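You operate a simulated robot arm through the tools that you are given. There is no shell and no other tool.

The job below is to be done with a simulated robot arm. You get a single attempt, and the scene is never put back.

Task
Put things in order on the measuring bench. At the end: the blue tin from the measuring bench stands where the green cup stood; the green cup from the measuring bench stands where the clear jar (marked "MUNG") stood; the brown clod from the measuring bench stands where the blue tin stood; the clear jar from the measuring bench is on the white carton (marked "BULB 1"); whatever was shut is shut again. Leave all else as you found it, and nothing knocked over. Set down upright: jar.

It is judged by the outcome, as a careful person would: the job done as asked, and still so three seconds after it is handed in. It fails if anything else is knocked over, pushed out of place, dropped, spilled or broken.

Robot
A 7-joint arm with a two-finger parallel gripper, fixed in place. Base frame: the origin is at the foot of the arm, x ahead of it, y to its left, z up; the work surface is at about z = 0.8. Readings come in m, rad, newtons and seconds.
With the tool pointing down near the work surface it reaches from about 0.3 to 0.7 m from the base axis. Its first joint turns from -1.152 to 1.152 rad. Payload 1.57 kg.
Tool frame: the origin (TCP) lies between the finger pads and is the grasp point; the fingertips stand 0.03 m ahead of it; z points along the fingers, y is the line along which they close. The gripper opens to 0.11 m. The fingers are 0.024 m wide and 0.012 m thick; the gripper's body (0.048 by 0.112 m) begins 0.078 m behind the TCP.
Orientation is told as [roll, pitch, yaw] about the base's x, y, z axes, in that order, counted from this pose: with the fingers straight down and closing along the base's y, the tool's x points along the base's -x, its y along +y and its z along -z.

Tools
- The arm moves only by the tool servo_tool. Its argument "rows" is a list that holds one entry, the list of rows, each a list of 7 numbers: the gripper command, from -1 (fully open) to 1 (shut), values between in proportion, then the shift along the tool's x, y, z in units of 40 mm (1.0 is 40 mm), then the turn, a rotation vector about the tool's x, y, z in units of 4 degrees (1.0 is 4 degrees). In form: [[[claw, dx, dy, dz, wx, wy, wz], ...]]. A call has 1 to 20 rows; each row shifts and turns the commanded pose from where the row before left it, along the tool's axes as they then stand. A call with a number of a shift or a turn outside -1 to 1 is refused whole. A row lasts 0.2 s, in which the tool goes at most 0.05 m and 0.15 rad; a call with a longer step from one row to the next is refused whole, and so is a gripper value outside its range. Where a pose cannot be reached the arm comes as near as it can. A force on the tool above 40 N (or 10 N above the force at the start of the call, whichever is more), or a blocked arm, ends the call early, and 0.2 s more pass. The fingers move at their own pace (about 0.108 m/s each) and stop on an object; they squeeze with about 25 N. The grip force told is the motor's: it shows also when the fingers shut on nothing. Time passes only in rows, and 0.2 s behind the last, so rows that do not move let the fingers close. It gives the time, the measured TCP pose, the force on the tool (base axes), the opening and the grip force at its end, in the units of the frame above (readings bear some noise), with the torque about the TCP (base axes, N m) and any sound that the robot's microphone picked up.
- Cameras (640 x 400 px; columns grow to the right, rows downward): "scene" is fixed at [0.1603, -0.3897, 1.3962]; the picture's right is [0.82, -0.58, 0.00], its down [-0.36, -0.51, -0.78] and it looks along [0.45, 0.63, -0.63] (base axes); focal length 251 px, centre (320, 200). "wrist" rides on the gripper at [0.07, 0.016, -0.141] in the tool frame; the picture's right is [-0.23, 0.97, 0.00], its down [-0.85, -0.20, -0.48] and it looks along [-0.47, -0.11, 0.88] (tool axes); focal length 222 px, centre (320, 200). There is no depth. A picture from a camera that has moved, and an enlarged one, comes with that camera's place and axes in the base frame and with its lens.
- camera(camera): a new picture of that camera. No time passes.
- close_up(camera, box): a new picture of the part [left, top, right, bottom] of that camera's present view, enlarged. No time passes.
- sign_off(): hands the job in; it is judged then, once.

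Places have to be worked out from the pictures, the camera data and where the tool is seen. Open the gripper and draw the arm clear of the work before you hand the job in, unless the task says otherwise.

The tools are called after "Emit:" by a JSON object that holds its "name" and its "arguments". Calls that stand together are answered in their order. servo_tool: Moves the arm, as the interface text tells. Its arguments: {"type":"object","properties":{"rows":{"type":"array"}},"required":["rows"]} The other tools are called the same way: camera (camera) takes a picture; close_up (camera, box) takes an enlarged picture of a part of a camera's view; sign_off () hands the job in.

At the start:

```text
time_s: 0.0
ee_pos: [0.383, -0.2233, 1.2529]
tcp_rot: [0.0, 0.001, -0.002]
force: [0.3, 0.5, 0.1]
wrist_torque: [0.01, 0.0, -0.06]
gripper_width: 0.1102
gripper_force: 0.1
```

scene: 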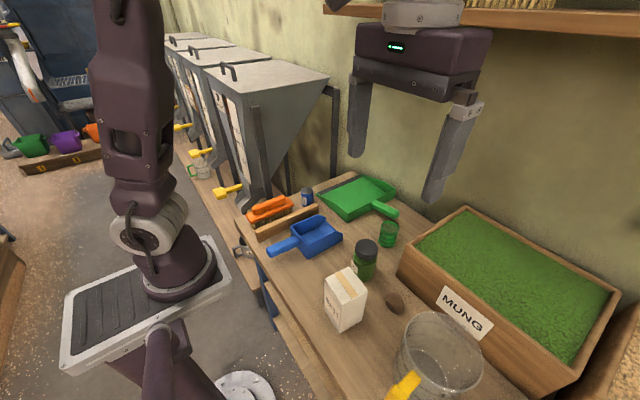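
wrist: 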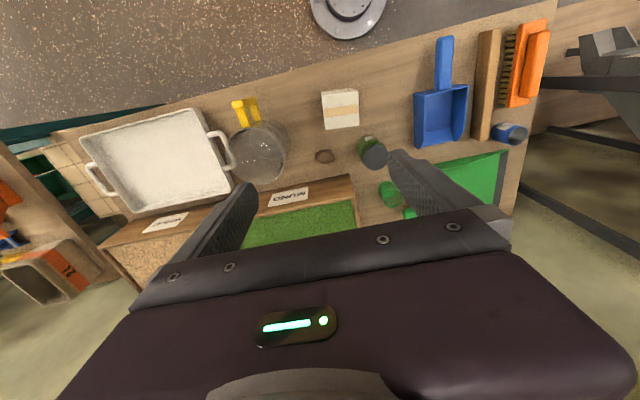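

I start by looking closely at the bench from both cameras to identify the objects and their places.

Emit:
{"name": "close_up", "arguments": {"camera": "scene", "box": [230, 160, 430, 285]}}

Emit:
{"name": "close_up", "arguments": {"camera": "scene", "box": [310, 220, 510, 345]}}

Emit:
{"name": "close_up", "arguments": {"camera": "wrist", "box": [300, 70, 540, 220]}}

Emit:
{"name": "close_up", "arguments": {"camera": "scene", "box": [440, 275, 640, 400]}}

```text
3.20 times, centred on (330, 222) of scene
camera zoom: at [0.1603, -0.3897, 1.3962], right [0.82, -0.58, 0.0], down [-0.36, -0.51, -0.78], along [0.45, 0.63, -0.63], focal length 802 px, centre (288, 128)
```

zoom: 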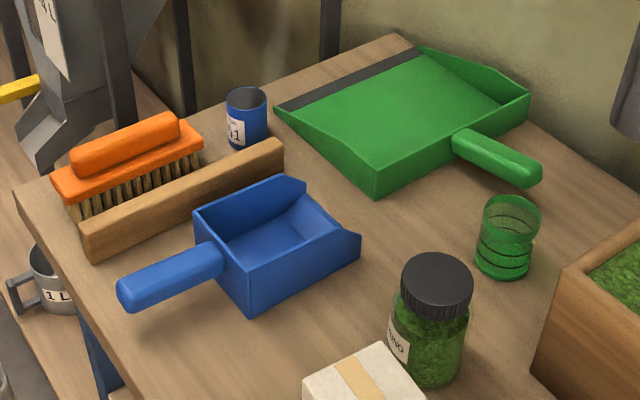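

```text
3.20 times, centred on (410, 282) of scene
camera zoom: at [0.1603, -0.3897, 1.3962], right [0.82, -0.58, 0.0], down [-0.36, -0.51, -0.78], along [0.45, 0.63, -0.63], focal length 802 px, centre (32, -64)
```

zoom: 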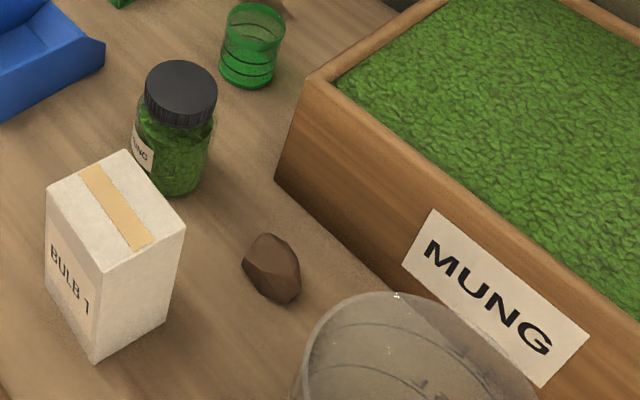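

```text
2.67 times, centred on (420, 145) of wrist
camera zoom: at [0.3115, -0.2068, 1.3939], right [0.23, 0.97, 0.0], down [0.85, -0.2, 0.48], along [0.47, -0.11, -0.88], focal length 592 px, centre (53, 347)
```

zoom: 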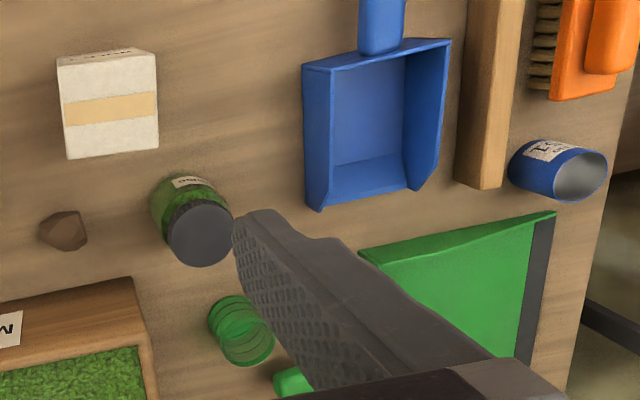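

```text
3.20 times, centred on (540, 338) of scene
camera zoom: at [0.1603, -0.3897, 1.3962], right [0.82, -0.58, 0.0], down [-0.36, -0.51, -0.78], along [0.45, 0.63, -0.63], focal length 802 px, centre (-384, -240)
```

zoom: 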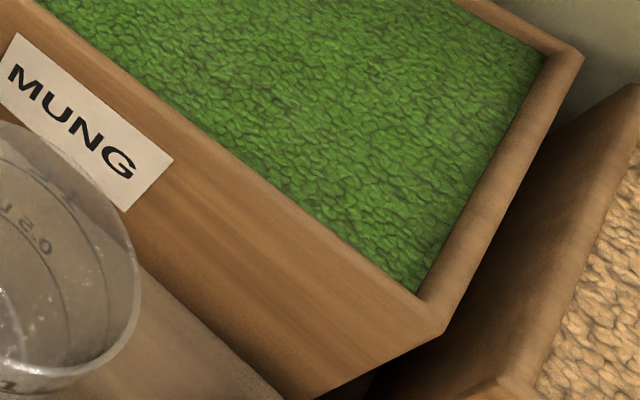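

The bench holds the jar (~(0.49,-0.13)), carton (~(0.38,-0.17)), green cup (~(0.64,-0.085)), clod (~(0.49,-0.24)) and tin (~(0.54,0.22)). I'll raise nothing and move high over the tin region to measure it with the wrist camera.

Emit:
{"name": "servo_tool", "arguments": {"rows": [[[-1, -0.3, 0.9, 0.3, 0, 0, 0], [-1, -0.3, 0.9, 0.3, 0, 0, 0], [-1, -0.3, 0.9, 0.3, 0, 0, 0], [-1, -0.3, 0.9, 0.3, 0, 0, 0], [-1, -0.3, 0.9, 0.3, 0, 0, 0], [-1, -0.3, 0.9, 0.3, 0, 0, 0], [-1, -0.3, 0.9, 0.3, 0, 0, 0], [-1, -0.3, 0.9, 0.3, 0, 0, 0], [-1, -0.3, 0.9, 0.3, 0, 0, 0], [-1, 0, 0, 0, 0, 0, 0]]]}}

Emit:
{"name": "camera", "arguments": {"camera": "wrist"}}

Emit:
{"name": "camera", "arguments": {"camera": "scene"}}

```text
time_s: 2.2
ee_pos: [0.4885, 0.1, 1.1442]
tcp_rot: [0.0, -0.001, -0.001]
force: [1.1, 0.8, -0.4]
wrist_torque: [0.01, 0.04, -0.04]
gripper_width: 0.1102
gripper_force: 0.0
```

```text
taken
camera wrist: at [0.4179, 0.1176, 1.2865], right [0.23, 0.97, 0.0], down [0.85, -0.2, 0.48], along [0.47, -0.11, -0.88], focal length 222 px, centre (320, 200)
```

wrist: 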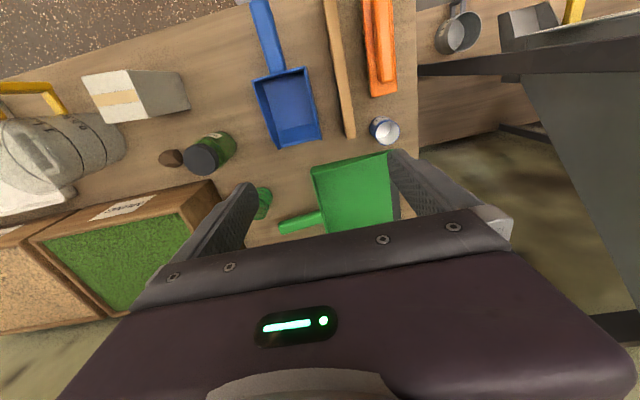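

```text
taken
```

scene: 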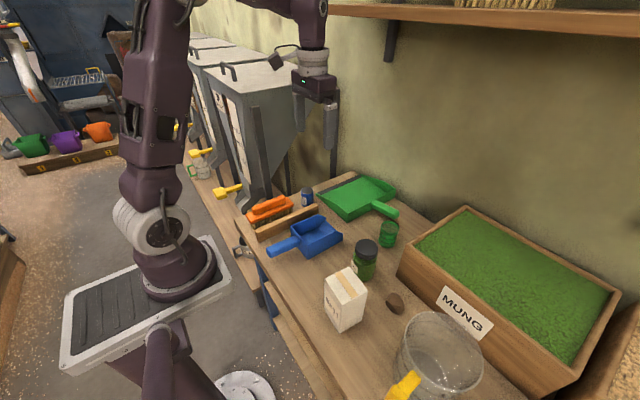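

The view shows the tin at the back-left, between the dustpan corner and the batten end. I zoom for measurement.

Emit:
{"name": "close_up", "arguments": {"camera": "wrist", "box": [320, 80, 440, 155]}}

Emit:
{"name": "close_up", "arguments": {"camera": "wrist", "box": [150, 120, 310, 220]}}

Emit:
{"name": "close_up", "arguments": {"camera": "scene", "box": [280, 170, 440, 270]}}

```text
5.33 times, centred on (380, 118) of wrist
camera zoom: at [0.4179, 0.1176, 1.2865], right [0.23, 0.97, 0.0], down [0.85, -0.2, 0.48], along [0.47, -0.11, -0.88], focal length 1185 px, centre (0, 640)
```

zoom: 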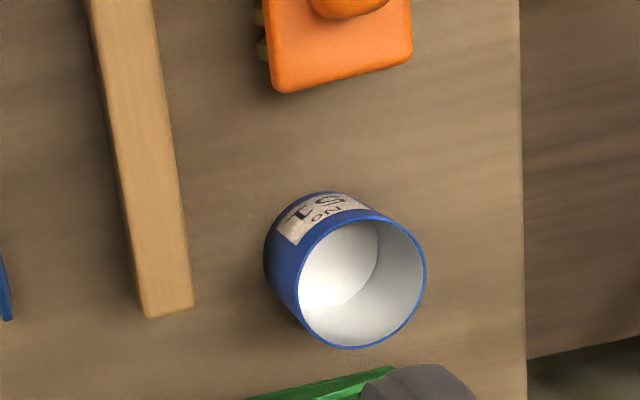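

```text
4.00 times, centred on (230, 170) of wrist
camera zoom: at [0.4179, 0.1176, 1.2865], right [0.23, 0.97, 0.0], down [0.85, -0.2, 0.48], along [0.47, -0.11, -0.88], focal length 888 px, centre (680, 320)
```

zoom: 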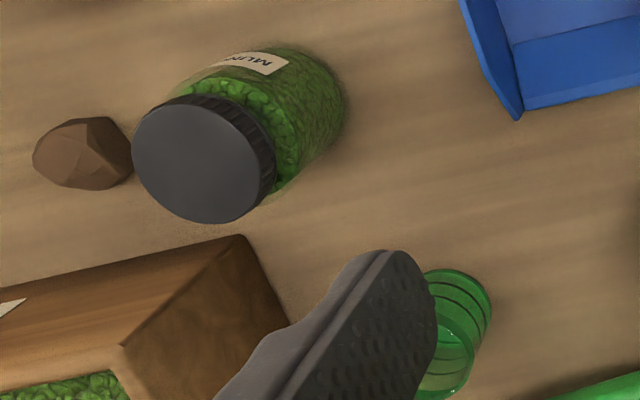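

```text
4.00 times, centred on (360, 220) of scene
camera zoom: at [0.1603, -0.3897, 1.3962], right [0.82, -0.58, 0.0], down [-0.36, -0.51, -0.78], along [0.45, 0.63, -0.63], focal length 1003 px, centre (160, 120)
```

zoom: 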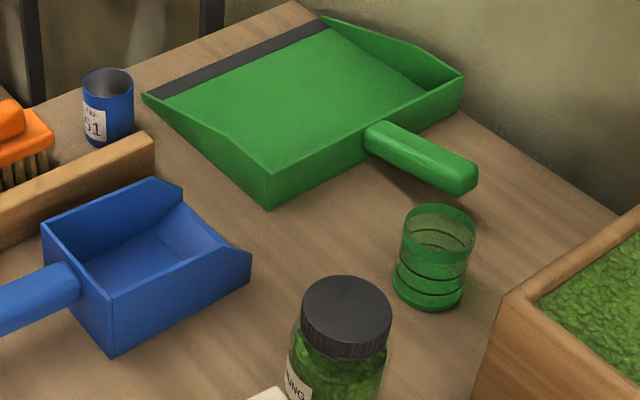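

The tin is empty, at about (0.534, 0.220), ~47 mm wide and ~58 mm tall. The cup is at about (0.633, -0.085), and the jar at about (0.493, -0.125) with its lid top near z 0.90. I move above the jar for a closer look.

Emit:
{"name": "servo_tool", "arguments": {"rows": [[[-1, 0, -0.9375, 0.4, 0, 0, 0], [-1, 0, -0.9375, 0.4, 0, 0, 0], [-1, 0, -0.9375, 0.4, 0, 0, 0], [-1, 0, -0.9375, 0.4, 0, 0, 0], [-1, 0, -0.9375, 0.4, 0, 0, 0], [-1, 0, -0.9375, 0.4, 0, 0, 0], [-1, 0, 0, 0, 0, 0, 0]]]}}

Emit:
{"name": "camera", "arguments": {"camera": "wrist"}}

Emit:
{"name": "camera", "arguments": {"camera": "scene"}}

```text
time_s: 3.8
ee_pos: [0.4889, -0.127, 1.0481]
tcp_rot: [0.001, 0.0, 0.0]
force: [0.2, -0.6, 0.3]
wrist_torque: [0.05, 0.01, 0.01]
gripper_width: 0.11
gripper_force: 0.1
```

```text
taken
camera wrist: at [0.4192, -0.109, 1.1895], right [0.23, 0.97, 0.0], down [0.86, -0.2, 0.48], along [0.47, -0.11, -0.88], focal length 222 px, centre (320, 200)
```

wrist: 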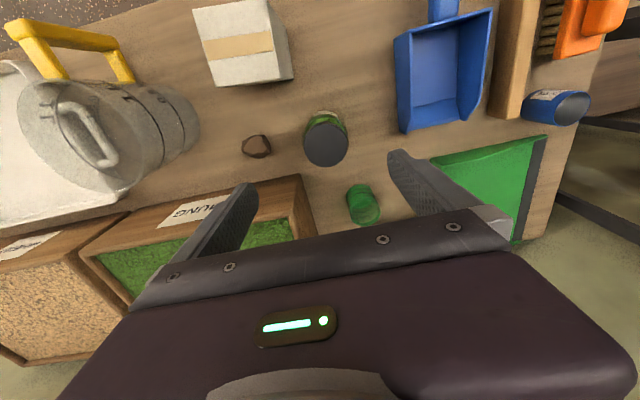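

```text
taken
```

scene: 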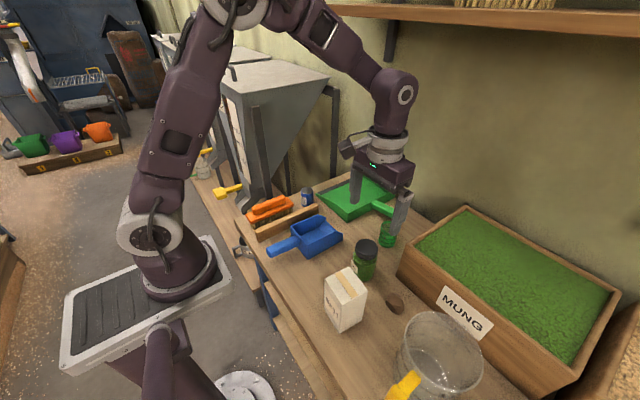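

Emit:
{"name": "close_up", "arguments": {"camera": "wrist", "box": [230, 90, 390, 190]}}

Emit:
{"name": "close_up", "arguments": {"camera": "wrist", "box": [170, 0, 330, 100]}}

Emit:
{"name": "close_up", "arguments": {"camera": "wrist", "box": [280, 150, 440, 250]}}

```text
4.00 times, centred on (310, 140) of wrist
camera zoom: at [0.4192, -0.109, 1.1895], right [0.23, 0.97, 0.0], down [0.86, -0.2, 0.48], along [0.47, -0.11, -0.88], focal length 888 px, centre (360, 440)
```

zoom: 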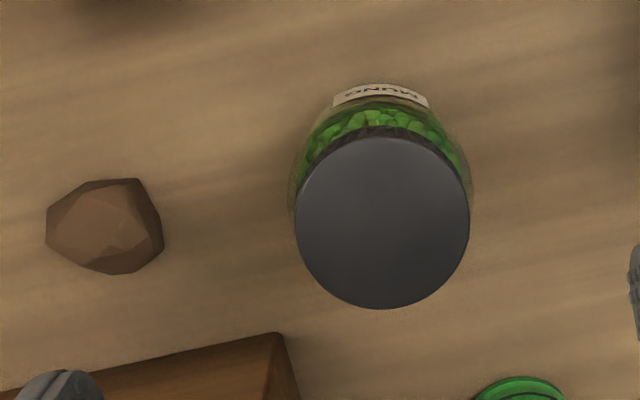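

```text
4.00 times, centred on (250, 50) of wrist
camera zoom: at [0.4192, -0.109, 1.1895], right [0.23, 0.97, 0.0], down [0.86, -0.2, 0.48], along [0.47, -0.11, -0.88], focal length 888 px, centre (600, 800)
```

zoom: 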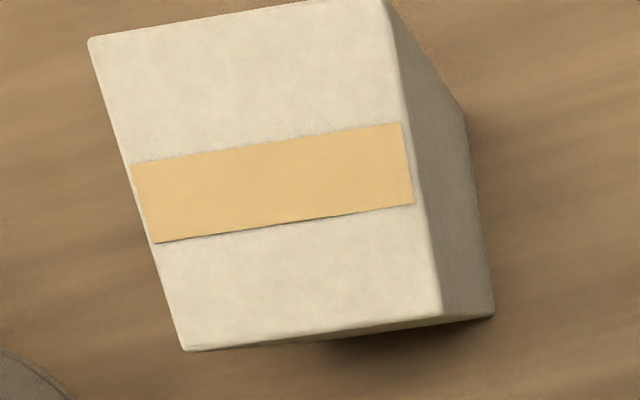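

```text
4.00 times, centred on (360, 200) of wrist
camera zoom: at [0.4192, -0.109, 1.1895], right [0.23, 0.97, 0.0], down [0.86, -0.2, 0.48], along [0.47, -0.11, -0.88], focal length 888 px, centre (160, 200)
```

zoom: 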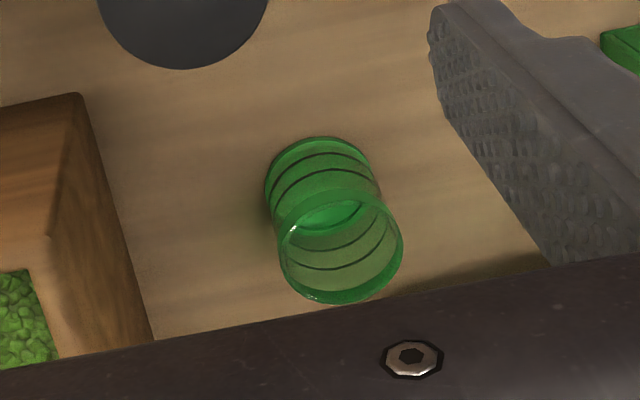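

Combined fixes: jar axis (0.494, -0.121), body ~66 mm across, top z ≈ 0.90; carton top centre (0.373, -0.180) at z ≈ 0.925. I descend over the jar with open fingers, down to its body.

Emit:
{"name": "servo_tool", "arguments": {"rows": [[[-1, -0.125, 0.15, 0.5, 0, 0, 0], [-1, 0, 0, 0.9, 0, 0, 0], [-1, 0, 0, 0.9, 0, 0, 0], [-1, 0, 0, 0.9, 0, 0, 0], [-1, 0, 0, 0.9, 0, 0, 0], [-1, 0, 0, 0.6, 0, 0, 0], [-1, 0, 0, 0.35, 0, 0, 0], [-1, 0, 0, 0, 0, 0, 0]]]}}

Emit:
{"name": "camera", "arguments": {"camera": "scene"}}

Emit:
{"name": "camera", "arguments": {"camera": "wrist"}}

```text
time_s: 5.6
ee_pos: [0.4933, -0.1196, 0.845]
tcp_rot: [-0.001, 0.0, 0.0]
force: [-0.1, -0.7, 0.0]
wrist_torque: [0.02, 0.01, 0.01]
gripper_width: 0.1102
gripper_force: 0.1
```

```text
taken
```

scene: 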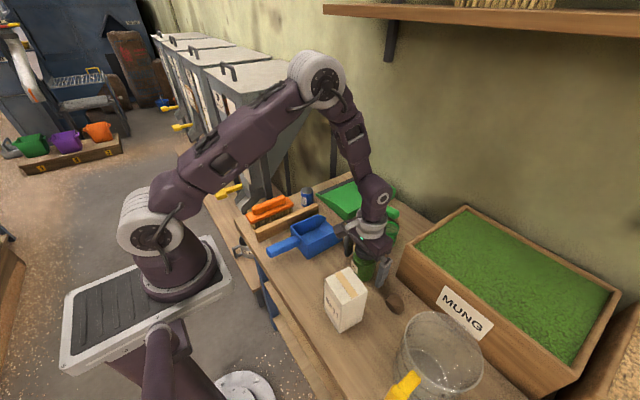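

```text
taken
camera wrist: at [0.4237, -0.103, 0.9878], right [0.23, 0.97, 0.0], down [0.85, -0.2, 0.48], along [0.47, -0.11, -0.88], focal length 222 px, centre (320, 200)
```

wrist: 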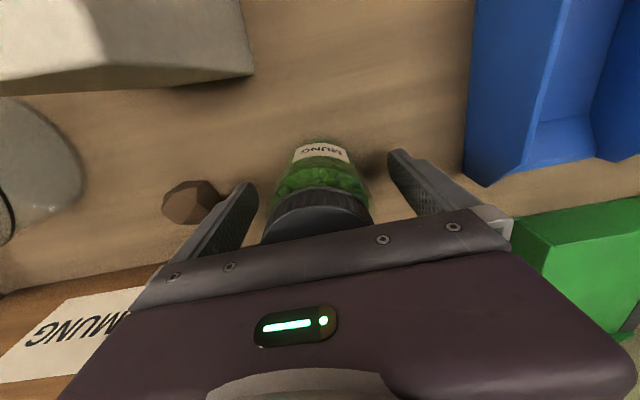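

The jar sits between the open fingers, well clear of the palm. I close on its body.

Emit:
{"name": "servo_tool", "arguments": {"rows": [[[0, 0, 0, 0, 0, 0, 0], [1, 0, 0, 0, 0, 0, 0], [1, 0, 0, 0, 0, 0, 0], [1, 0, 0, 0, 0, 0, 0], [1, 0, 0, 0, 0, 0, 0]]]}}

Emit:
{"name": "close_up", "arguments": {"camera": "scene", "box": [310, 200, 470, 300]}}

Emit:
{"name": "close_up", "arguments": {"camera": "wrist", "box": [200, 100, 440, 250]}}

```text
time_s: 6.8
ee_pos: [0.494, -0.1199, 0.8461]
tcp_rot: [0.0, 0.0, -0.001]
force: [0.1, -0.6, -0.9]
wrist_torque: [0.0, 0.01, 0.02]
gripper_width: 0.0655
gripper_force: 25.0
```

```text
4.00 times, centred on (390, 250) of scene
camera zoom: at [0.1604, -0.3898, 1.3962], right [0.82, -0.58, 0.0], down [-0.36, -0.51, -0.78], along [0.45, 0.63, -0.63], focal length 1003 px, centre (40, 0)
```

zoom: 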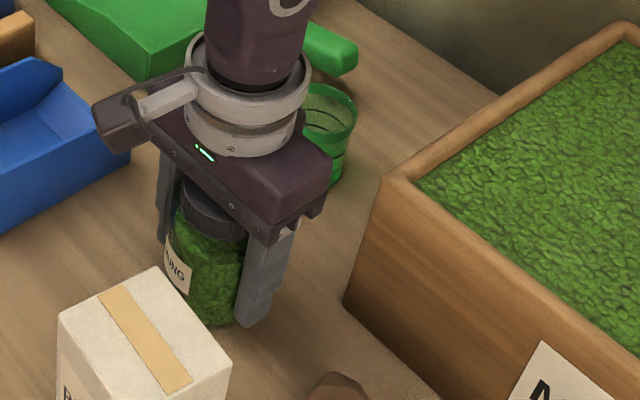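

```text
2.67 times, centred on (320, 175) of wrist
camera zoom: at [0.4237, -0.1029, 0.988], right [0.23, 0.97, 0.0], down [0.86, -0.2, 0.48], along [0.47, -0.11, -0.88], focal length 592 px, centre (320, 267)
```

zoom: 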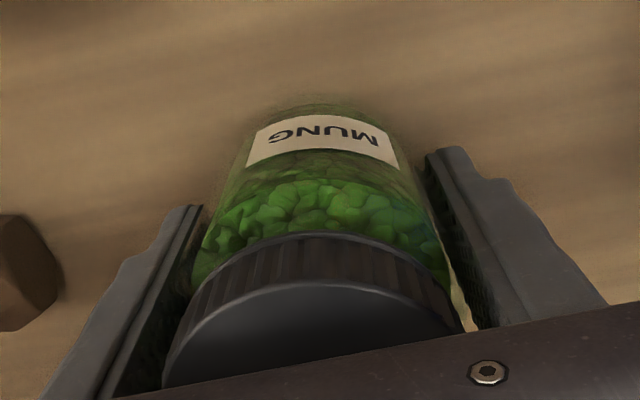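

The jar is gripped (65.5 mm, 25 N). I lift it straight up to about z 1.02.

Emit:
{"name": "servo_tool", "arguments": {"rows": [[[1, 0, 0, -0.3, 0, 0, 0], [1, 0, 0, -0.7, 0, 0, 0], [1, 0, 0, -0.9, 0, 0, 0], [1, 0, 0, -0.9, 0, 0, 0], [1, 0, 0, -0.9, 0, 0, 0], [1, 0, 0, -0.6, 0, 0, 0], [1, 0, 0, 0, 0, 0, 0]]]}}

Emit:
{"name": "camera", "arguments": {"camera": "scene"}}

```text
time_s: 8.4
ee_pos: [0.4937, -0.1177, 1.0187]
tcp_rot: [0.001, 0.001, 0.0]
force: [0.4, 0.6, -3.9]
wrist_torque: [-0.03, 0.02, -0.01]
gripper_width: 0.0547
gripper_force: 25.1
```

```text
taken
```

scene: 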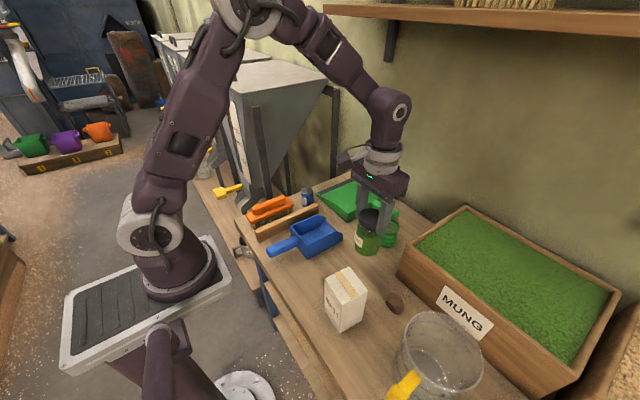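

The opening dropped to 54.7 mm, so the jar has slid in the grip, possibly held at the lid now. I look closely before anything else.

Emit:
{"name": "close_up", "arguments": {"camera": "scene", "box": [320, 150, 440, 270]}}

Emit:
{"name": "close_up", "arguments": {"camera": "wrist", "box": [200, 100, 440, 250]}}

```text
3.33 times, centred on (380, 210) of scene
camera zoom: at [0.1604, -0.3898, 1.3962], right [0.82, -0.58, 0.0], down [-0.36, -0.51, -0.78], along [0.45, 0.63, -0.63], focal length 836 px, centre (120, 167)
```

zoom: 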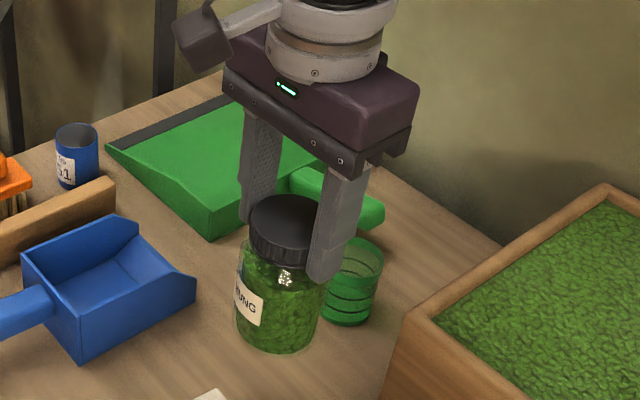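

```text
2.67 times, centred on (320, 175) of wrist
camera zoom: at [0.4235, -0.1014, 1.1602], right [0.23, 0.97, 0.0], down [0.85, -0.2, 0.48], along [0.47, -0.11, -0.88], focal length 592 px, centre (320, 267)
```

zoom: 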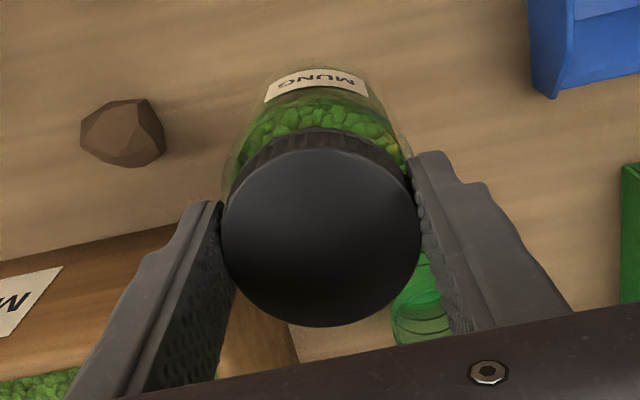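

The jar slid down in the grip and now hangs by its lid near the fingertips, its base about 0.11 m above the bench. The safe course is to lower it again over its own spot and check whether the lid hold is stable.

Emit:
{"name": "servo_tool", "arguments": {"rows": [[[1, 0, 0, 0.3, 0, 0, 0], [1, 0, 0, 0.6, 0, 0, 0], [1, 0, 0, 0.6, 0, 0, 0], [1, 0, 0, 0.5, 0, 0, 0], [1, 0, 0, 0.3, 0, 0, 0]]]}}

Emit:
{"name": "close_up", "arguments": {"camera": "wrist", "box": [200, 100, 440, 250]}}

Emit:
{"name": "close_up", "arguments": {"camera": "scene", "box": [310, 190, 470, 290]}}

```text
time_s: 9.6
ee_pos: [0.4954, -0.1181, 0.9247]
tcp_rot: [-0.002, 0.0, 0.0]
force: [0.5, -0.6, -3.5]
wrist_torque: [-0.01, -0.01, 0.01]
gripper_width: 0.0545
gripper_force: 25.2
```

```text
2.67 times, centred on (320, 175) of wrist
camera zoom: at [0.4249, -0.1016, 1.0664], right [0.23, 0.97, 0.0], down [0.85, -0.2, 0.48], along [0.47, -0.11, -0.88], focal length 592 px, centre (320, 267)
```

zoom: 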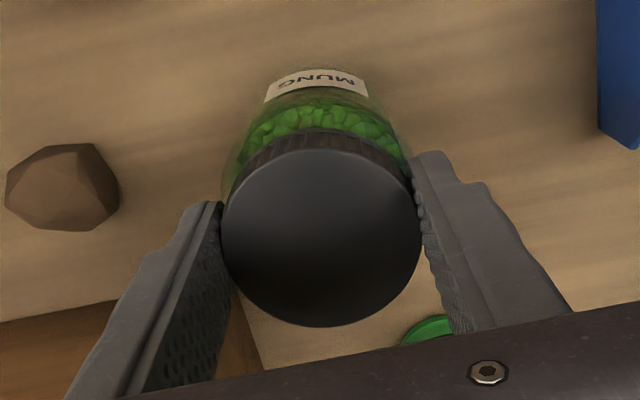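

```text
4.00 times, centred on (390, 240) of scene
camera zoom: at [0.1604, -0.3898, 1.3962], right [0.82, -0.58, 0.0], down [-0.36, -0.51, -0.78], along [0.45, 0.63, -0.63], focal length 1003 px, centre (40, 40)
```

zoom: 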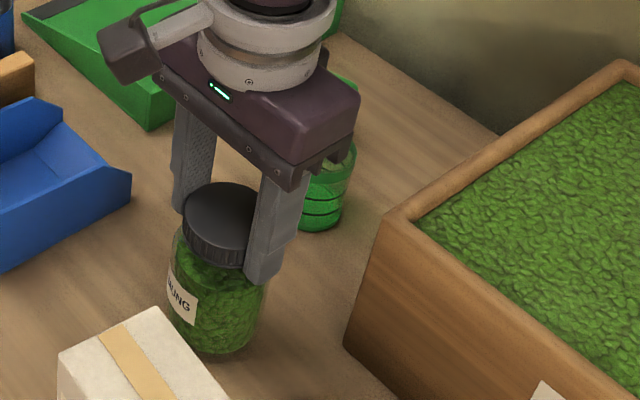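

The lid hold is unchanged after the motion (same opening, same image), so the screwed lid carries the jar steadily; only the glass body was slippery. I'll keep this hold and raise gently to about z 1.075.

Emit:
{"name": "servo_tool", "arguments": {"rows": [[[1, 0, 0, -0.15, 0, 0, 0], [1, 0, 0, -0.3, 0, 0, 0], [1, 0, 0, -0.45, 0, 0, 0], [1, 0, 0, -0.5, 0, 0, 0], [1, 0, 0, -0.5, 0, 0, 0], [1, 0, 0, -0.5, 0, 0, 0], [1, 0, 0, -0.5, 0, 0, 0], [1, 0, 0, -0.4, 0, 0, 0], [1, 0, 0, -0.3, 0, 0, 0], [1, 0, 0, -0.15, 0, 0, 0]]]}}

Emit:
{"name": "close_up", "arguments": {"camera": "wrist", "box": [200, 100, 440, 250]}}

```text
time_s: 11.8
ee_pos: [0.4966, -0.1177, 1.0751]
tcp_rot: [0.0, 0.0, 0.001]
force: [-0.6, 1.0, -3.6]
wrist_torque: [0.03, 0.0, -0.01]
gripper_width: 0.0548
gripper_force: 25.3
```

```text
2.67 times, centred on (320, 175) of wrist
camera zoom: at [0.4251, -0.1006, 1.2176], right [0.23, 0.97, 0.0], down [0.85, -0.2, 0.48], along [0.47, -0.11, -0.88], focal length 592 px, centre (320, 267)
```

zoom: 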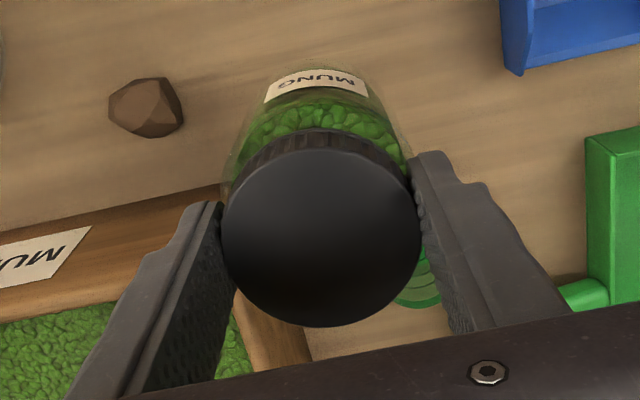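

Still steady. I carry it sideways to above the carton centre (0.373, -0.180).

Emit:
{"name": "servo_tool", "arguments": {"rows": [[[1, 0.1525, -0.0775, 0, 0, 0, 0], [1, 0.305, -0.155, 0, 0, 0, 0], [1, 0.4575, -0.2325, 0, 0, 0, 0], [1, 0.61, -0.31, 0, 0, 0, 0], [1, 0.61, -0.31, 0, 0, 0, 0], [1, 0.4575, -0.2325, 0, 0, 0, 0], [1, 0.305, -0.155, 0, 0, 0, 0], [1, 0.1525, -0.0775, 0, 0, 0, 0], [1, 0, 0, 0, 0, 0, 0]]]}}

Emit:
{"name": "camera", "arguments": {"camera": "wrist"}}

Emit:
{"name": "close_up", "arguments": {"camera": "scene", "box": [260, 170, 460, 345]}}

```text
time_s: 13.8
ee_pos: [0.3726, -0.1795, 1.0766]
tcp_rot: [0.0, -0.001, 0.0]
force: [0.2, -0.3, -3.9]
wrist_torque: [0.0, 0.03, 0.0]
gripper_width: 0.0546
gripper_force: 24.3
```

```text
taken
camera wrist: at [0.302, -0.163, 1.2177], right [0.23, 0.97, 0.0], down [0.85, -0.2, 0.48], along [0.47, -0.11, -0.88], focal length 222 px, centre (320, 200)
```

wrist: 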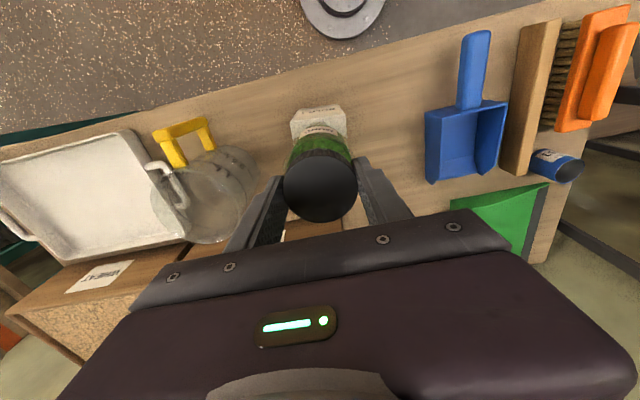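

```text
2.29 times, centred on (360, 258) of scene
camera zoom: at [0.1603, -0.3898, 1.3962], right [0.82, -0.58, 0.0], down [-0.36, -0.51, -0.78], along [0.45, 0.63, -0.63], focal length 573 px, centre (229, 69)
```

zoom: 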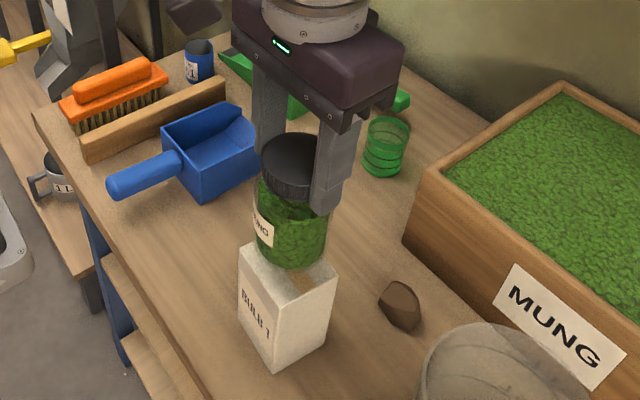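

I check alignment of jar over carton with an enlarged wrist view.

Emit:
{"name": "close_up", "arguments": {"camera": "wrist", "box": [260, 90, 388, 170]}}

Emit:
{"name": "close_up", "arguments": {"camera": "scene", "box": [320, 220, 400, 335]}}

```text
5.00 times, centred on (324, 130) of wrist
camera zoom: at [0.302, -0.163, 1.2177], right [0.23, 0.97, 0.0], down [0.85, -0.2, 0.48], along [0.47, -0.11, -0.88], focal length 1111 px, centre (300, 550)
```

zoom: 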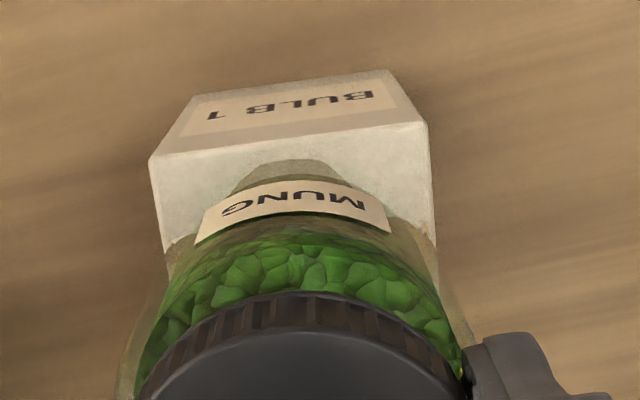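

```text
3.48 times, centred on (360, 278) of scene
camera zoom: at [0.1603, -0.3898, 1.3962], right [0.82, -0.58, 0.0], down [-0.36, -0.51, -0.78], along [0.45, 0.63, -0.63], focal length 872 px, centre (181, -70)
```

zoom: 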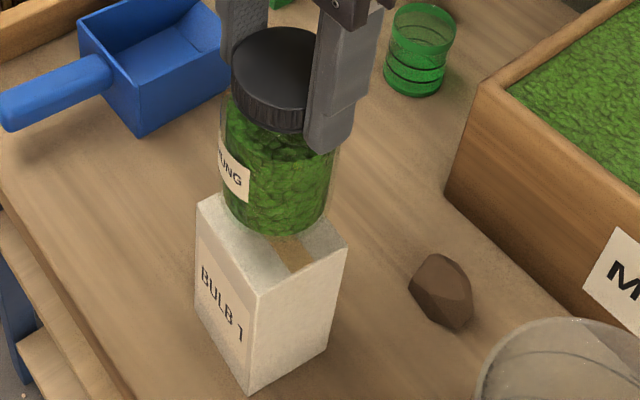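

Carton top edges check out at centre (0.373, -0.180), and the jar is above it. I lower to just above expected contact (TCP ≈ 1.033).

Emit:
{"name": "servo_tool", "arguments": {"rows": [[[1, 0, 0, 0.2, 0, 0, 0], [1, 0, 0, 0.3, 0, 0, 0], [1, 0, 0, 0.2, 0, 0, 0], [1, 0, 0, 0.1, 0, 0, 0], [1, 0, 0, 0, 0, 0, 0]]]}}

Emit:
{"name": "close_up", "arguments": {"camera": "scene", "box": [310, 220, 410, 345]}}

```text
time_s: 15.0
ee_pos: [0.3724, -0.1816, 1.0437]
tcp_rot: [-0.001, -0.001, -0.001]
force: [-1.9, 1.9, 32.3]
wrist_torque: [0.37, 0.23, -0.04]
gripper_width: 0.0548
gripper_force: 24.5
```

```text
3.20 times, centred on (360, 282) of scene
camera zoom: at [0.1599, -0.3895, 1.3963], right [0.82, -0.58, 0.0], down [-0.36, -0.51, -0.78], along [0.45, 0.63, -0.63], focal length 802 px, centre (192, -64)
```

zoom: 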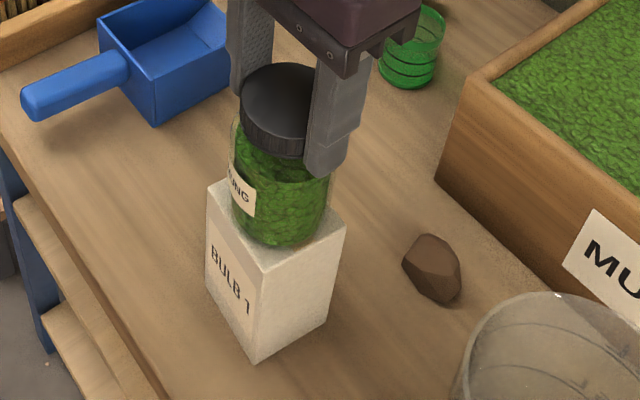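

Contact made (about 36 N down). I ease up a few millimetres to unload before releasing.

Emit:
{"name": "servo_tool", "arguments": {"rows": [[[1, 0, 0, -0.04, 0, 0, 0], [1, 0, 0, 0, 0, 0, 0]]]}}

```text
time_s: 15.6
ee_pos: [0.3734, -0.18, 1.0445]
tcp_rot: [-0.001, 0.0, 0.001]
force: [1.3, -1.8, 0.0]
wrist_torque: [-0.16, -0.23, -0.01]
gripper_width: 0.0548
gripper_force: 25.2
```

The jar now rests on the carton with no load on the tool. I open gently and check it stands upright.

Emit:
{"name": "servo_tool", "arguments": {"rows": [[[-0.1, 0, 0, 0, 0, 0, 0], [-0.3, 0, 0, 0, 0, 0, 0], [-0.6, 0, 0, 0, 0, 0, 0], [-1, 0, 0, 0, 0, 0, 0], [-1, 0, 0, 0, 0, 0, 0]]]}}

Emit:
{"name": "close_up", "arguments": {"camera": "scene", "box": [310, 200, 430, 345]}}

Emit:
{"name": "camera", "arguments": {"camera": "wrist"}}

```text
time_s: 16.8
ee_pos: [0.3726, -0.1804, 1.045]
tcp_rot: [-0.001, 0.0, -0.001]
force: [0.0, 0.3, 0.4]
wrist_torque: [0.01, 0.01, -0.03]
gripper_width: 0.1104
gripper_force: 0.1
```

```text
2.76 times, centred on (370, 272) of scene
camera zoom: at [0.1603, -0.3897, 1.3962], right [0.82, -0.58, 0.0], down [-0.36, -0.51, -0.78], along [0.45, 0.63, -0.63], focal length 692 px, centre (182, 0)
```

zoom: 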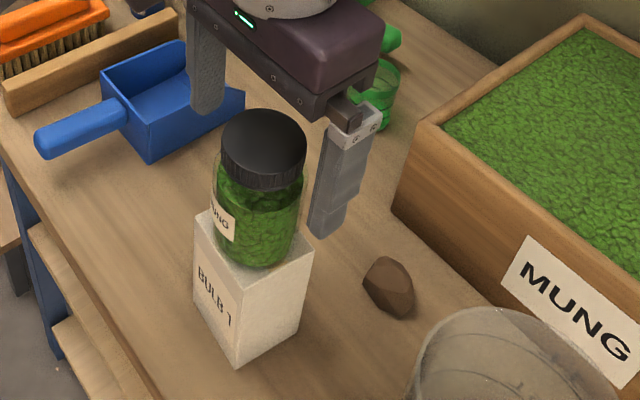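

```text
taken
camera wrist: at [0.3028, -0.1638, 1.1871], right [0.23, 0.97, 0.0], down [0.85, -0.2, 0.48], along [0.47, -0.11, -0.88], focal length 222 px, centre (320, 200)
```

wrist: 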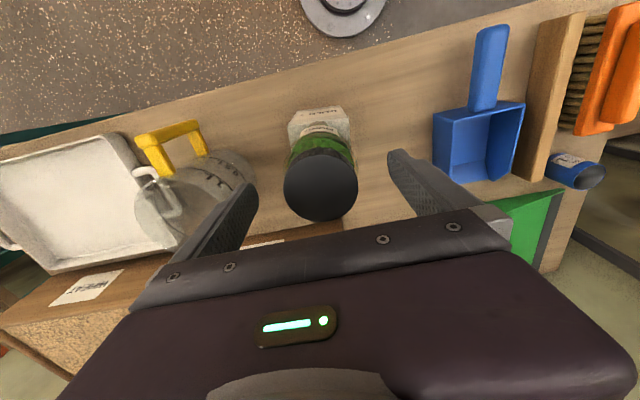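

The jar stands upright on the carton. I raise clear and move over the green cup.

Emit:
{"name": "servo_tool", "arguments": {"rows": [[[-1, 0, 0, -0.5, 0, 0, 0], [-1, 0, 0, -0.9, 0, 0, 0], [-1, 0, 0, -0.9, 0, 0, 0], [-1, -0.6, 0.25, -0.2, 0, 0, 0], [-1, -0.82, 0.3, 0, 0, 0, 0], [-1, -0.82, 0.3, 0, 0, 0, 0], [-1, -0.82, 0.3, 0, 0, 0, 0], [-1, -0.82, 0.3, 0, 0, 0, 0], [-1, -0.82, 0.3, 0.3, 0, 0, 0], [-1, -0.82, 0.3, 0.6, 0, 0, 0], [-1, -0.55, 0.2, 0.8, 0, 0, 0], [-1, 0, 0, 0.8, 0, 0, 0], [-1, 0, 0, 0, 0, 0, 0]]]}}

Emit:
{"name": "camera", "arguments": {"camera": "wrist"}}

Emit:
{"name": "camera", "arguments": {"camera": "scene"}}

```text
time_s: 19.6
ee_pos: [0.616, -0.0914, 1.0478]
tcp_rot: [0.0, 0.0, 0.001]
force: [0.2, -0.7, -0.3]
wrist_torque: [0.01, -0.02, 0.02]
gripper_width: 0.1101
gripper_force: 0.0
```

```text
taken
camera wrist: at [0.546, -0.0746, 1.1895], right [0.23, 0.97, 0.0], down [0.86, -0.2, 0.48], along [0.47, -0.11, -0.88], focal length 222 px, centre (320, 200)
```

wrist: 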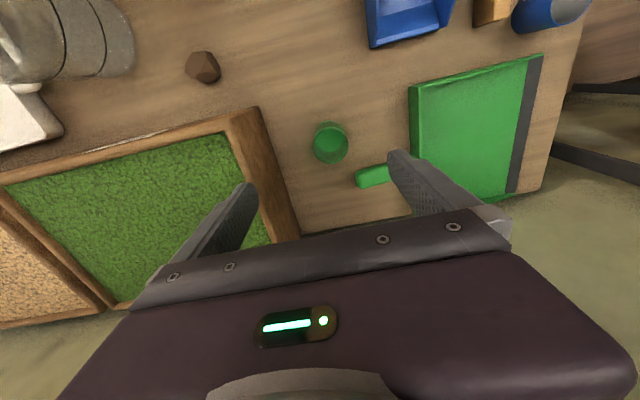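

```text
taken
```

scene: 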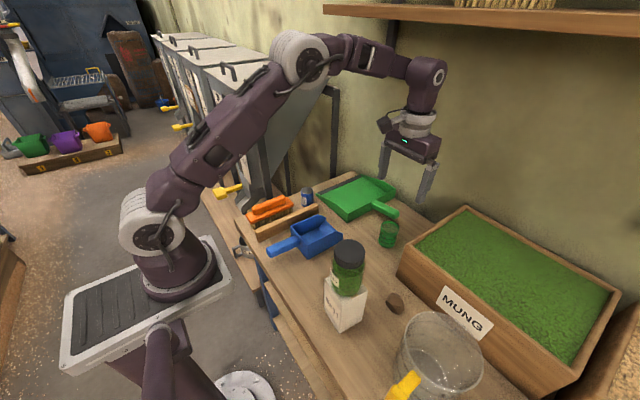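

Emit:
{"name": "close_up", "arguments": {"camera": "wrist", "box": [240, 90, 432, 210]}}

Emit:
{"name": "close_up", "arguments": {"camera": "wrist", "box": [160, 30, 256, 90]}}

```text
3.33 times, centred on (336, 150) of wrist
camera zoom: at [0.546, -0.0746, 1.1895], right [0.23, 0.97, 0.0], down [0.86, -0.2, 0.48], along [0.47, -0.11, -0.88], focal length 740 px, centre (267, 367)
```

zoom: 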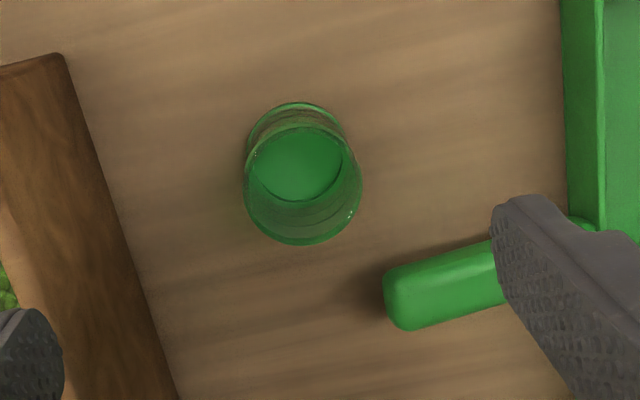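

```text
6.67 times, centred on (208, 60) of wrist
camera zoom: at [0.546, -0.0746, 1.1895], right [0.23, 0.97, 0.0], down [0.86, -0.2, 0.48], along [0.47, -0.11, -0.88], focal length 1481 px, centre (1067, 1133)
```

zoom: 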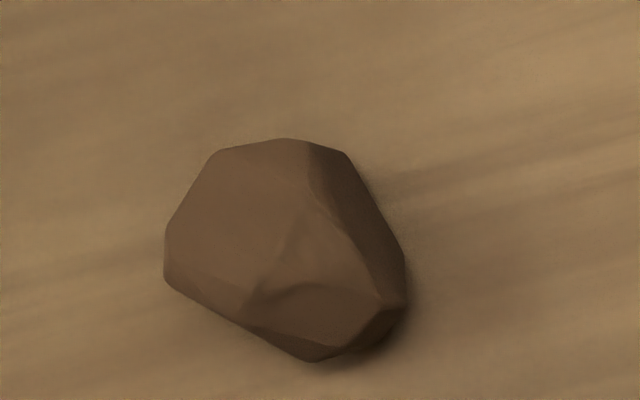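

Cup axis resolved to about (0.633, -0.081), top z ≈ 0.866, ~53 mm wide. I narrow the fingers to ~88 mm and descend around it.

Emit:
{"name": "servo_tool", "arguments": {"rows": [[[-0.6, -0.425, 0.26, 0.3, 0, 0, 0], [-0.6, 0, 0, 0.9, 0, 0, 0], [-0.6, 0, 0, 0.9, 0, 0, 0], [-0.6, 0, 0, 0.9, 0, 0, 0], [-0.6, 0, 0, 0.9, 0, 0, 0], [-0.6, 0, 0, 0.7, 0, 0, 0], [-0.6, 0, 0, 0.4, 0, 0, 0], [-0.6, 0, 0, 0.2, 0, 0, 0], [-0.6, 0, 0, 0, 0, 0, 0]]]}}

Emit:
{"name": "camera", "arguments": {"camera": "wrist"}}

Emit:
{"name": "close_up", "arguments": {"camera": "scene", "box": [310, 150, 470, 300]}}

```text
time_s: 21.6
ee_pos: [0.6312, -0.0797, 0.8382]
tcp_rot: [-0.002, 0.0, -0.001]
force: [-0.7, 0.8, 0.6]
wrist_torque: [0.0, -0.02, -0.02]
gripper_width: 0.0879
gripper_force: 0.0
```

```text
taken
camera wrist: at [0.5606, -0.0628, 0.9799], right [0.23, 0.97, 0.0], down [0.85, -0.2, 0.48], along [0.47, -0.11, -0.88], focal length 222 px, centre (320, 200)
```

wrist: 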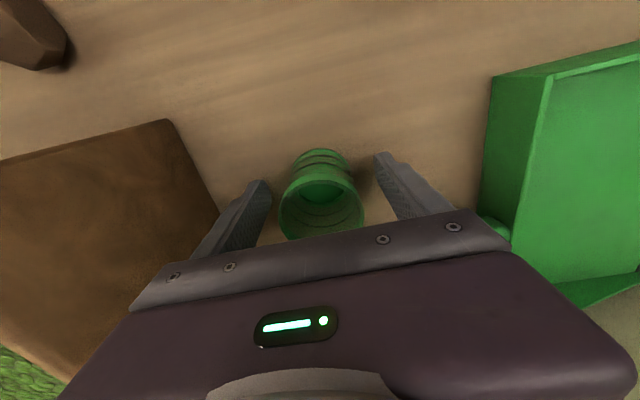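

```text
2.67 times, centred on (390, 225) of scene
camera zoom: at [0.1603, -0.3897, 1.3962], right [0.82, -0.58, 0.0], down [-0.36, -0.51, -0.78], along [0.45, 0.63, -0.63], focal length 668 px, centre (133, 133)
```

zoom: 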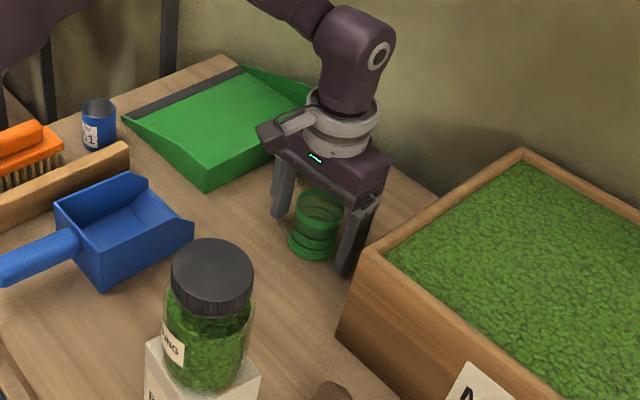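

The cup is centred between the fingers. I close on it.

Emit:
{"name": "servo_tool", "arguments": {"rows": [[[-0.2, 0, 0, 0, 0, 0, 0], [0.1, 0, 0, 0, 0, 0, 0], [0.4, 0, 0, 0, 0, 0, 0], [0.4, 0, 0, 0, 0, 0, 0]]]}}

Emit:
{"name": "close_up", "arguments": {"camera": "wrist", "box": [220, 120, 412, 240]}}

```text
time_s: 22.6
ee_pos: [0.6305, -0.0797, 0.8379]
tcp_rot: [0.0, 0.0, -0.001]
force: [-0.4, -0.9, -0.1]
wrist_torque: [0.0, 0.0, 0.0]
gripper_width: 0.0508
gripper_force: 25.1
```

```text
3.33 times, centred on (316, 180) of wrist
camera zoom: at [0.5606, -0.0628, 0.9801], right [0.23, 0.97, 0.0], down [0.85, -0.2, 0.48], along [0.47, -0.11, -0.88], focal length 740 px, centre (333, 267)
```

zoom: 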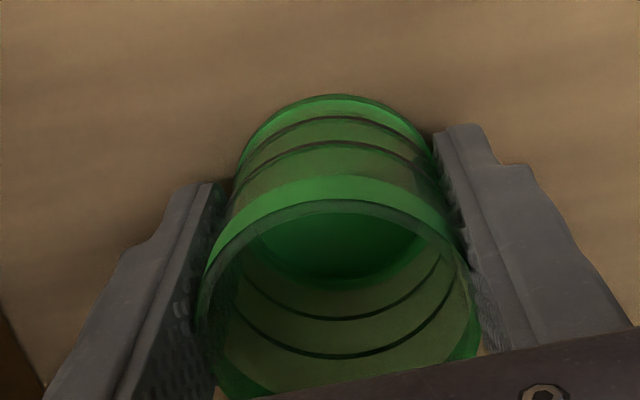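

Gripped at 50.8 mm. I lift 2 cm slowly and check for slip.

Emit:
{"name": "servo_tool", "arguments": {"rows": [[[0.4, 0, 0, -0.1, 0, 0, 0], [0.4, 0, 0, -0.2, 0, 0, 0], [0.4, 0, 0, -0.2, 0, 0, 0], [0.4, 0, 0, 0, 0, 0, 0]]]}}

Emit:
{"name": "close_up", "arguments": {"camera": "wrist", "box": [220, 120, 412, 240]}}

Emit:
{"name": "close_up", "arguments": {"camera": "scene", "box": [350, 180, 450, 280]}}

```text
time_s: 23.6
ee_pos: [0.6317, -0.0807, 0.8583]
tcp_rot: [0.001, 0.0, -0.001]
force: [-0.3, -0.2, 0.1]
wrist_torque: [0.05, 0.02, -0.01]
gripper_width: 0.0507
gripper_force: 24.6
```

```text
3.33 times, centred on (316, 180) of wrist
camera zoom: at [0.5619, -0.0637, 1.0005], right [0.23, 0.97, 0.0], down [0.86, -0.2, 0.48], along [0.47, -0.11, -0.88], focal length 740 px, centre (333, 267)
```

zoom: 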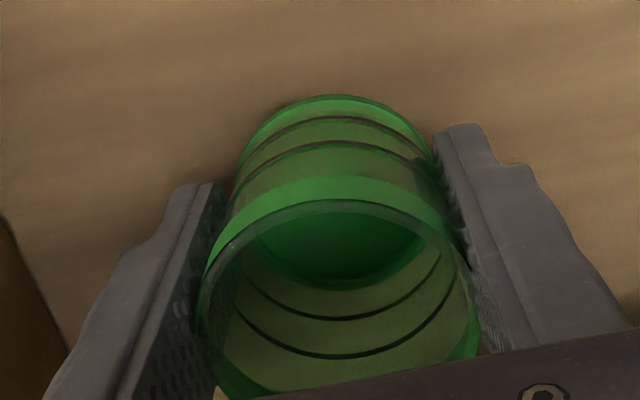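

```text
4.00 times, centred on (400, 230) of scene
camera zoom: at [0.1603, -0.3897, 1.3962], right [0.82, -0.58, 0.0], down [-0.36, -0.51, -0.78], along [0.45, 0.63, -0.63], focal length 1003 px, centre (0, 80)
```

zoom: 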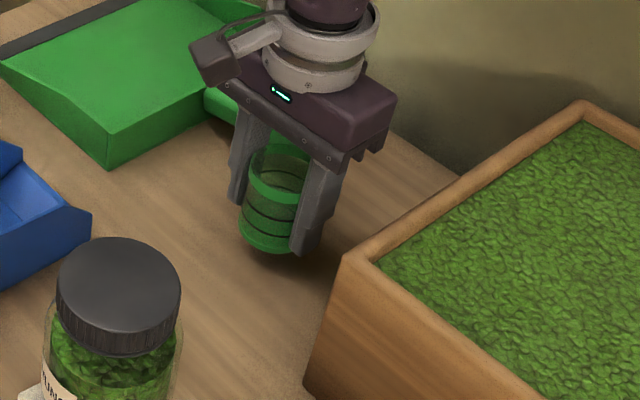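

No slip. I lift further to z ≈ 0.96 while yawing the tool ~40° so the wrist camera housing will stay away from the jar on the carton when I place the cup.

Emit:
{"name": "servo_tool", "arguments": {"rows": [[[0.4, 0, 0, -0.3, 0, 0, 0], [0.4, 0, 0, -0.5, 0, 0, 0], [0.4, 0, 0, -0.5, 0, 0, 0], [0.4, 0, 0, -0.5, 0, 0, 0.5], [0.4, 0, 0, -0.5, 0, 0, 1], [0.4, 0, 0, -0.25, 0, 0, 1], [0.4, 0, 0, 0, 0, 0, 1], [0.4, 0, 0, 0, 0, 0, 1], [0.4, 0, 0, 0, 0, 0, 1], [0.4, 0, 0, 0, 0, 0, 1], [0.4, 0, 0, 0, 0, 0, 1], [0.4, 0, 0, 0, 0, 0, 1], [0.4, 0, 0, 0, 0, 0, 1], [0.4, 0, 0, 0, 0, 0, 0.5], [0.4, 0, 0, 0, 0, 0, 0]]]}}

Emit:
{"name": "camera", "arguments": {"camera": "scene"}}

Emit:
{"name": "camera", "arguments": {"camera": "wrist"}}

```text
time_s: 26.8
ee_pos: [0.6314, -0.0825, 0.9592]
tcp_rot: [0.0, 0.0, -0.697]
force: [-0.4, 0.6, -0.5]
wrist_torque: [-0.02, -0.01, 0.0]
gripper_width: 0.0506
gripper_force: 24.9
```

```text
taken
```

scene: 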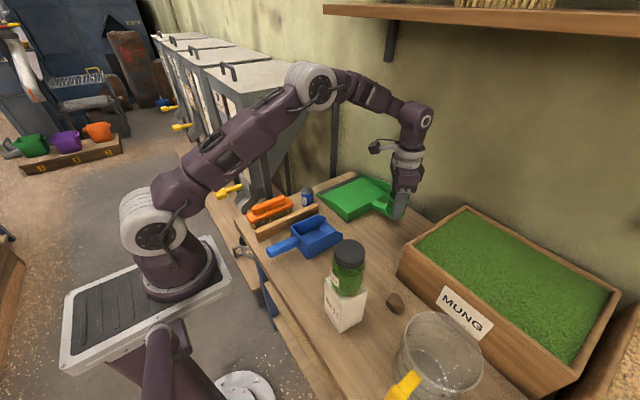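

```text
taken
camera wrist: at [0.5891, -0.0225, 1.1017], right [0.8, 0.6, 0.0], down [0.53, -0.7, 0.48], along [0.29, -0.38, -0.88], focal length 222 px, centre (320, 200)
```

wrist: 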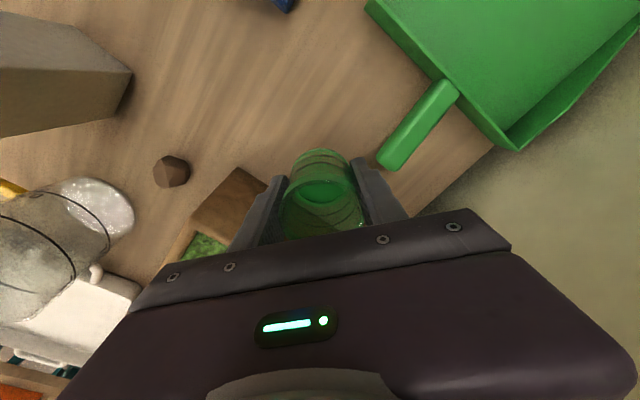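

Cup still firm; now I carry it to above the jar's old spot (0.494, -0.120).

Emit:
{"name": "servo_tool", "arguments": {"rows": [[[0.4, 0.2, -0.295, 0, 0, 0, 0], [0.4, 0.4, -0.59, 0, 0, 0, 0], [0.4, 0.4, -0.59, 0, 0, 0, 0], [0.4, 0.4, -0.59, 0, 0, 0, 0], [0.4, 0.4, -0.59, 0, 0, 0, 0], [0.4, 0.2, -0.295, 0, 0, 0, 0], [0.4, 0, 0, 0, 0, 0, 0]]]}}

Emit:
{"name": "camera", "arguments": {"camera": "scene"}}

Emit:
{"name": "camera", "arguments": {"camera": "wrist"}}

```text
time_s: 28.4
ee_pos: [0.4943, -0.1203, 0.9593]
tcp_rot: [0.001, 0.001, -0.697]
force: [0.1, 0.0, -0.3]
wrist_torque: [-0.01, 0.01, -0.03]
gripper_width: 0.0507
gripper_force: 25.0
```

```text
taken
```

scene: 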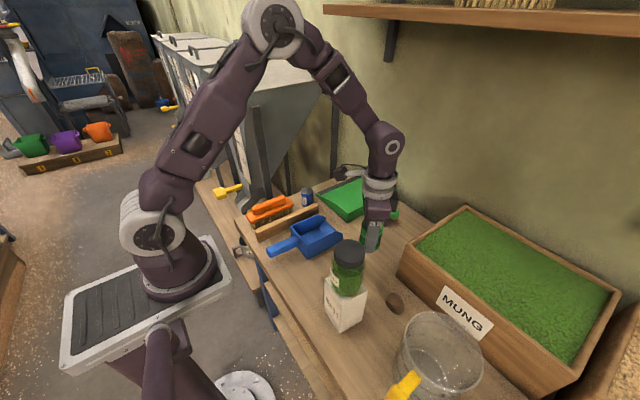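

```text
taken
camera wrist: at [0.4516, -0.0621, 1.1011], right [0.8, 0.6, 0.0], down [0.53, -0.7, 0.48], along [0.29, -0.38, -0.88], focal length 222 px, centre (320, 200)
```

wrist: 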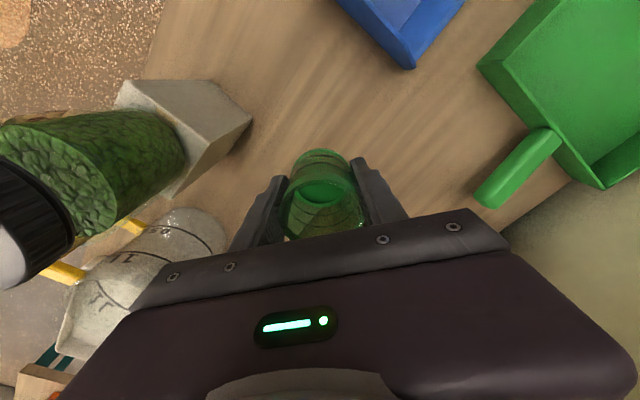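

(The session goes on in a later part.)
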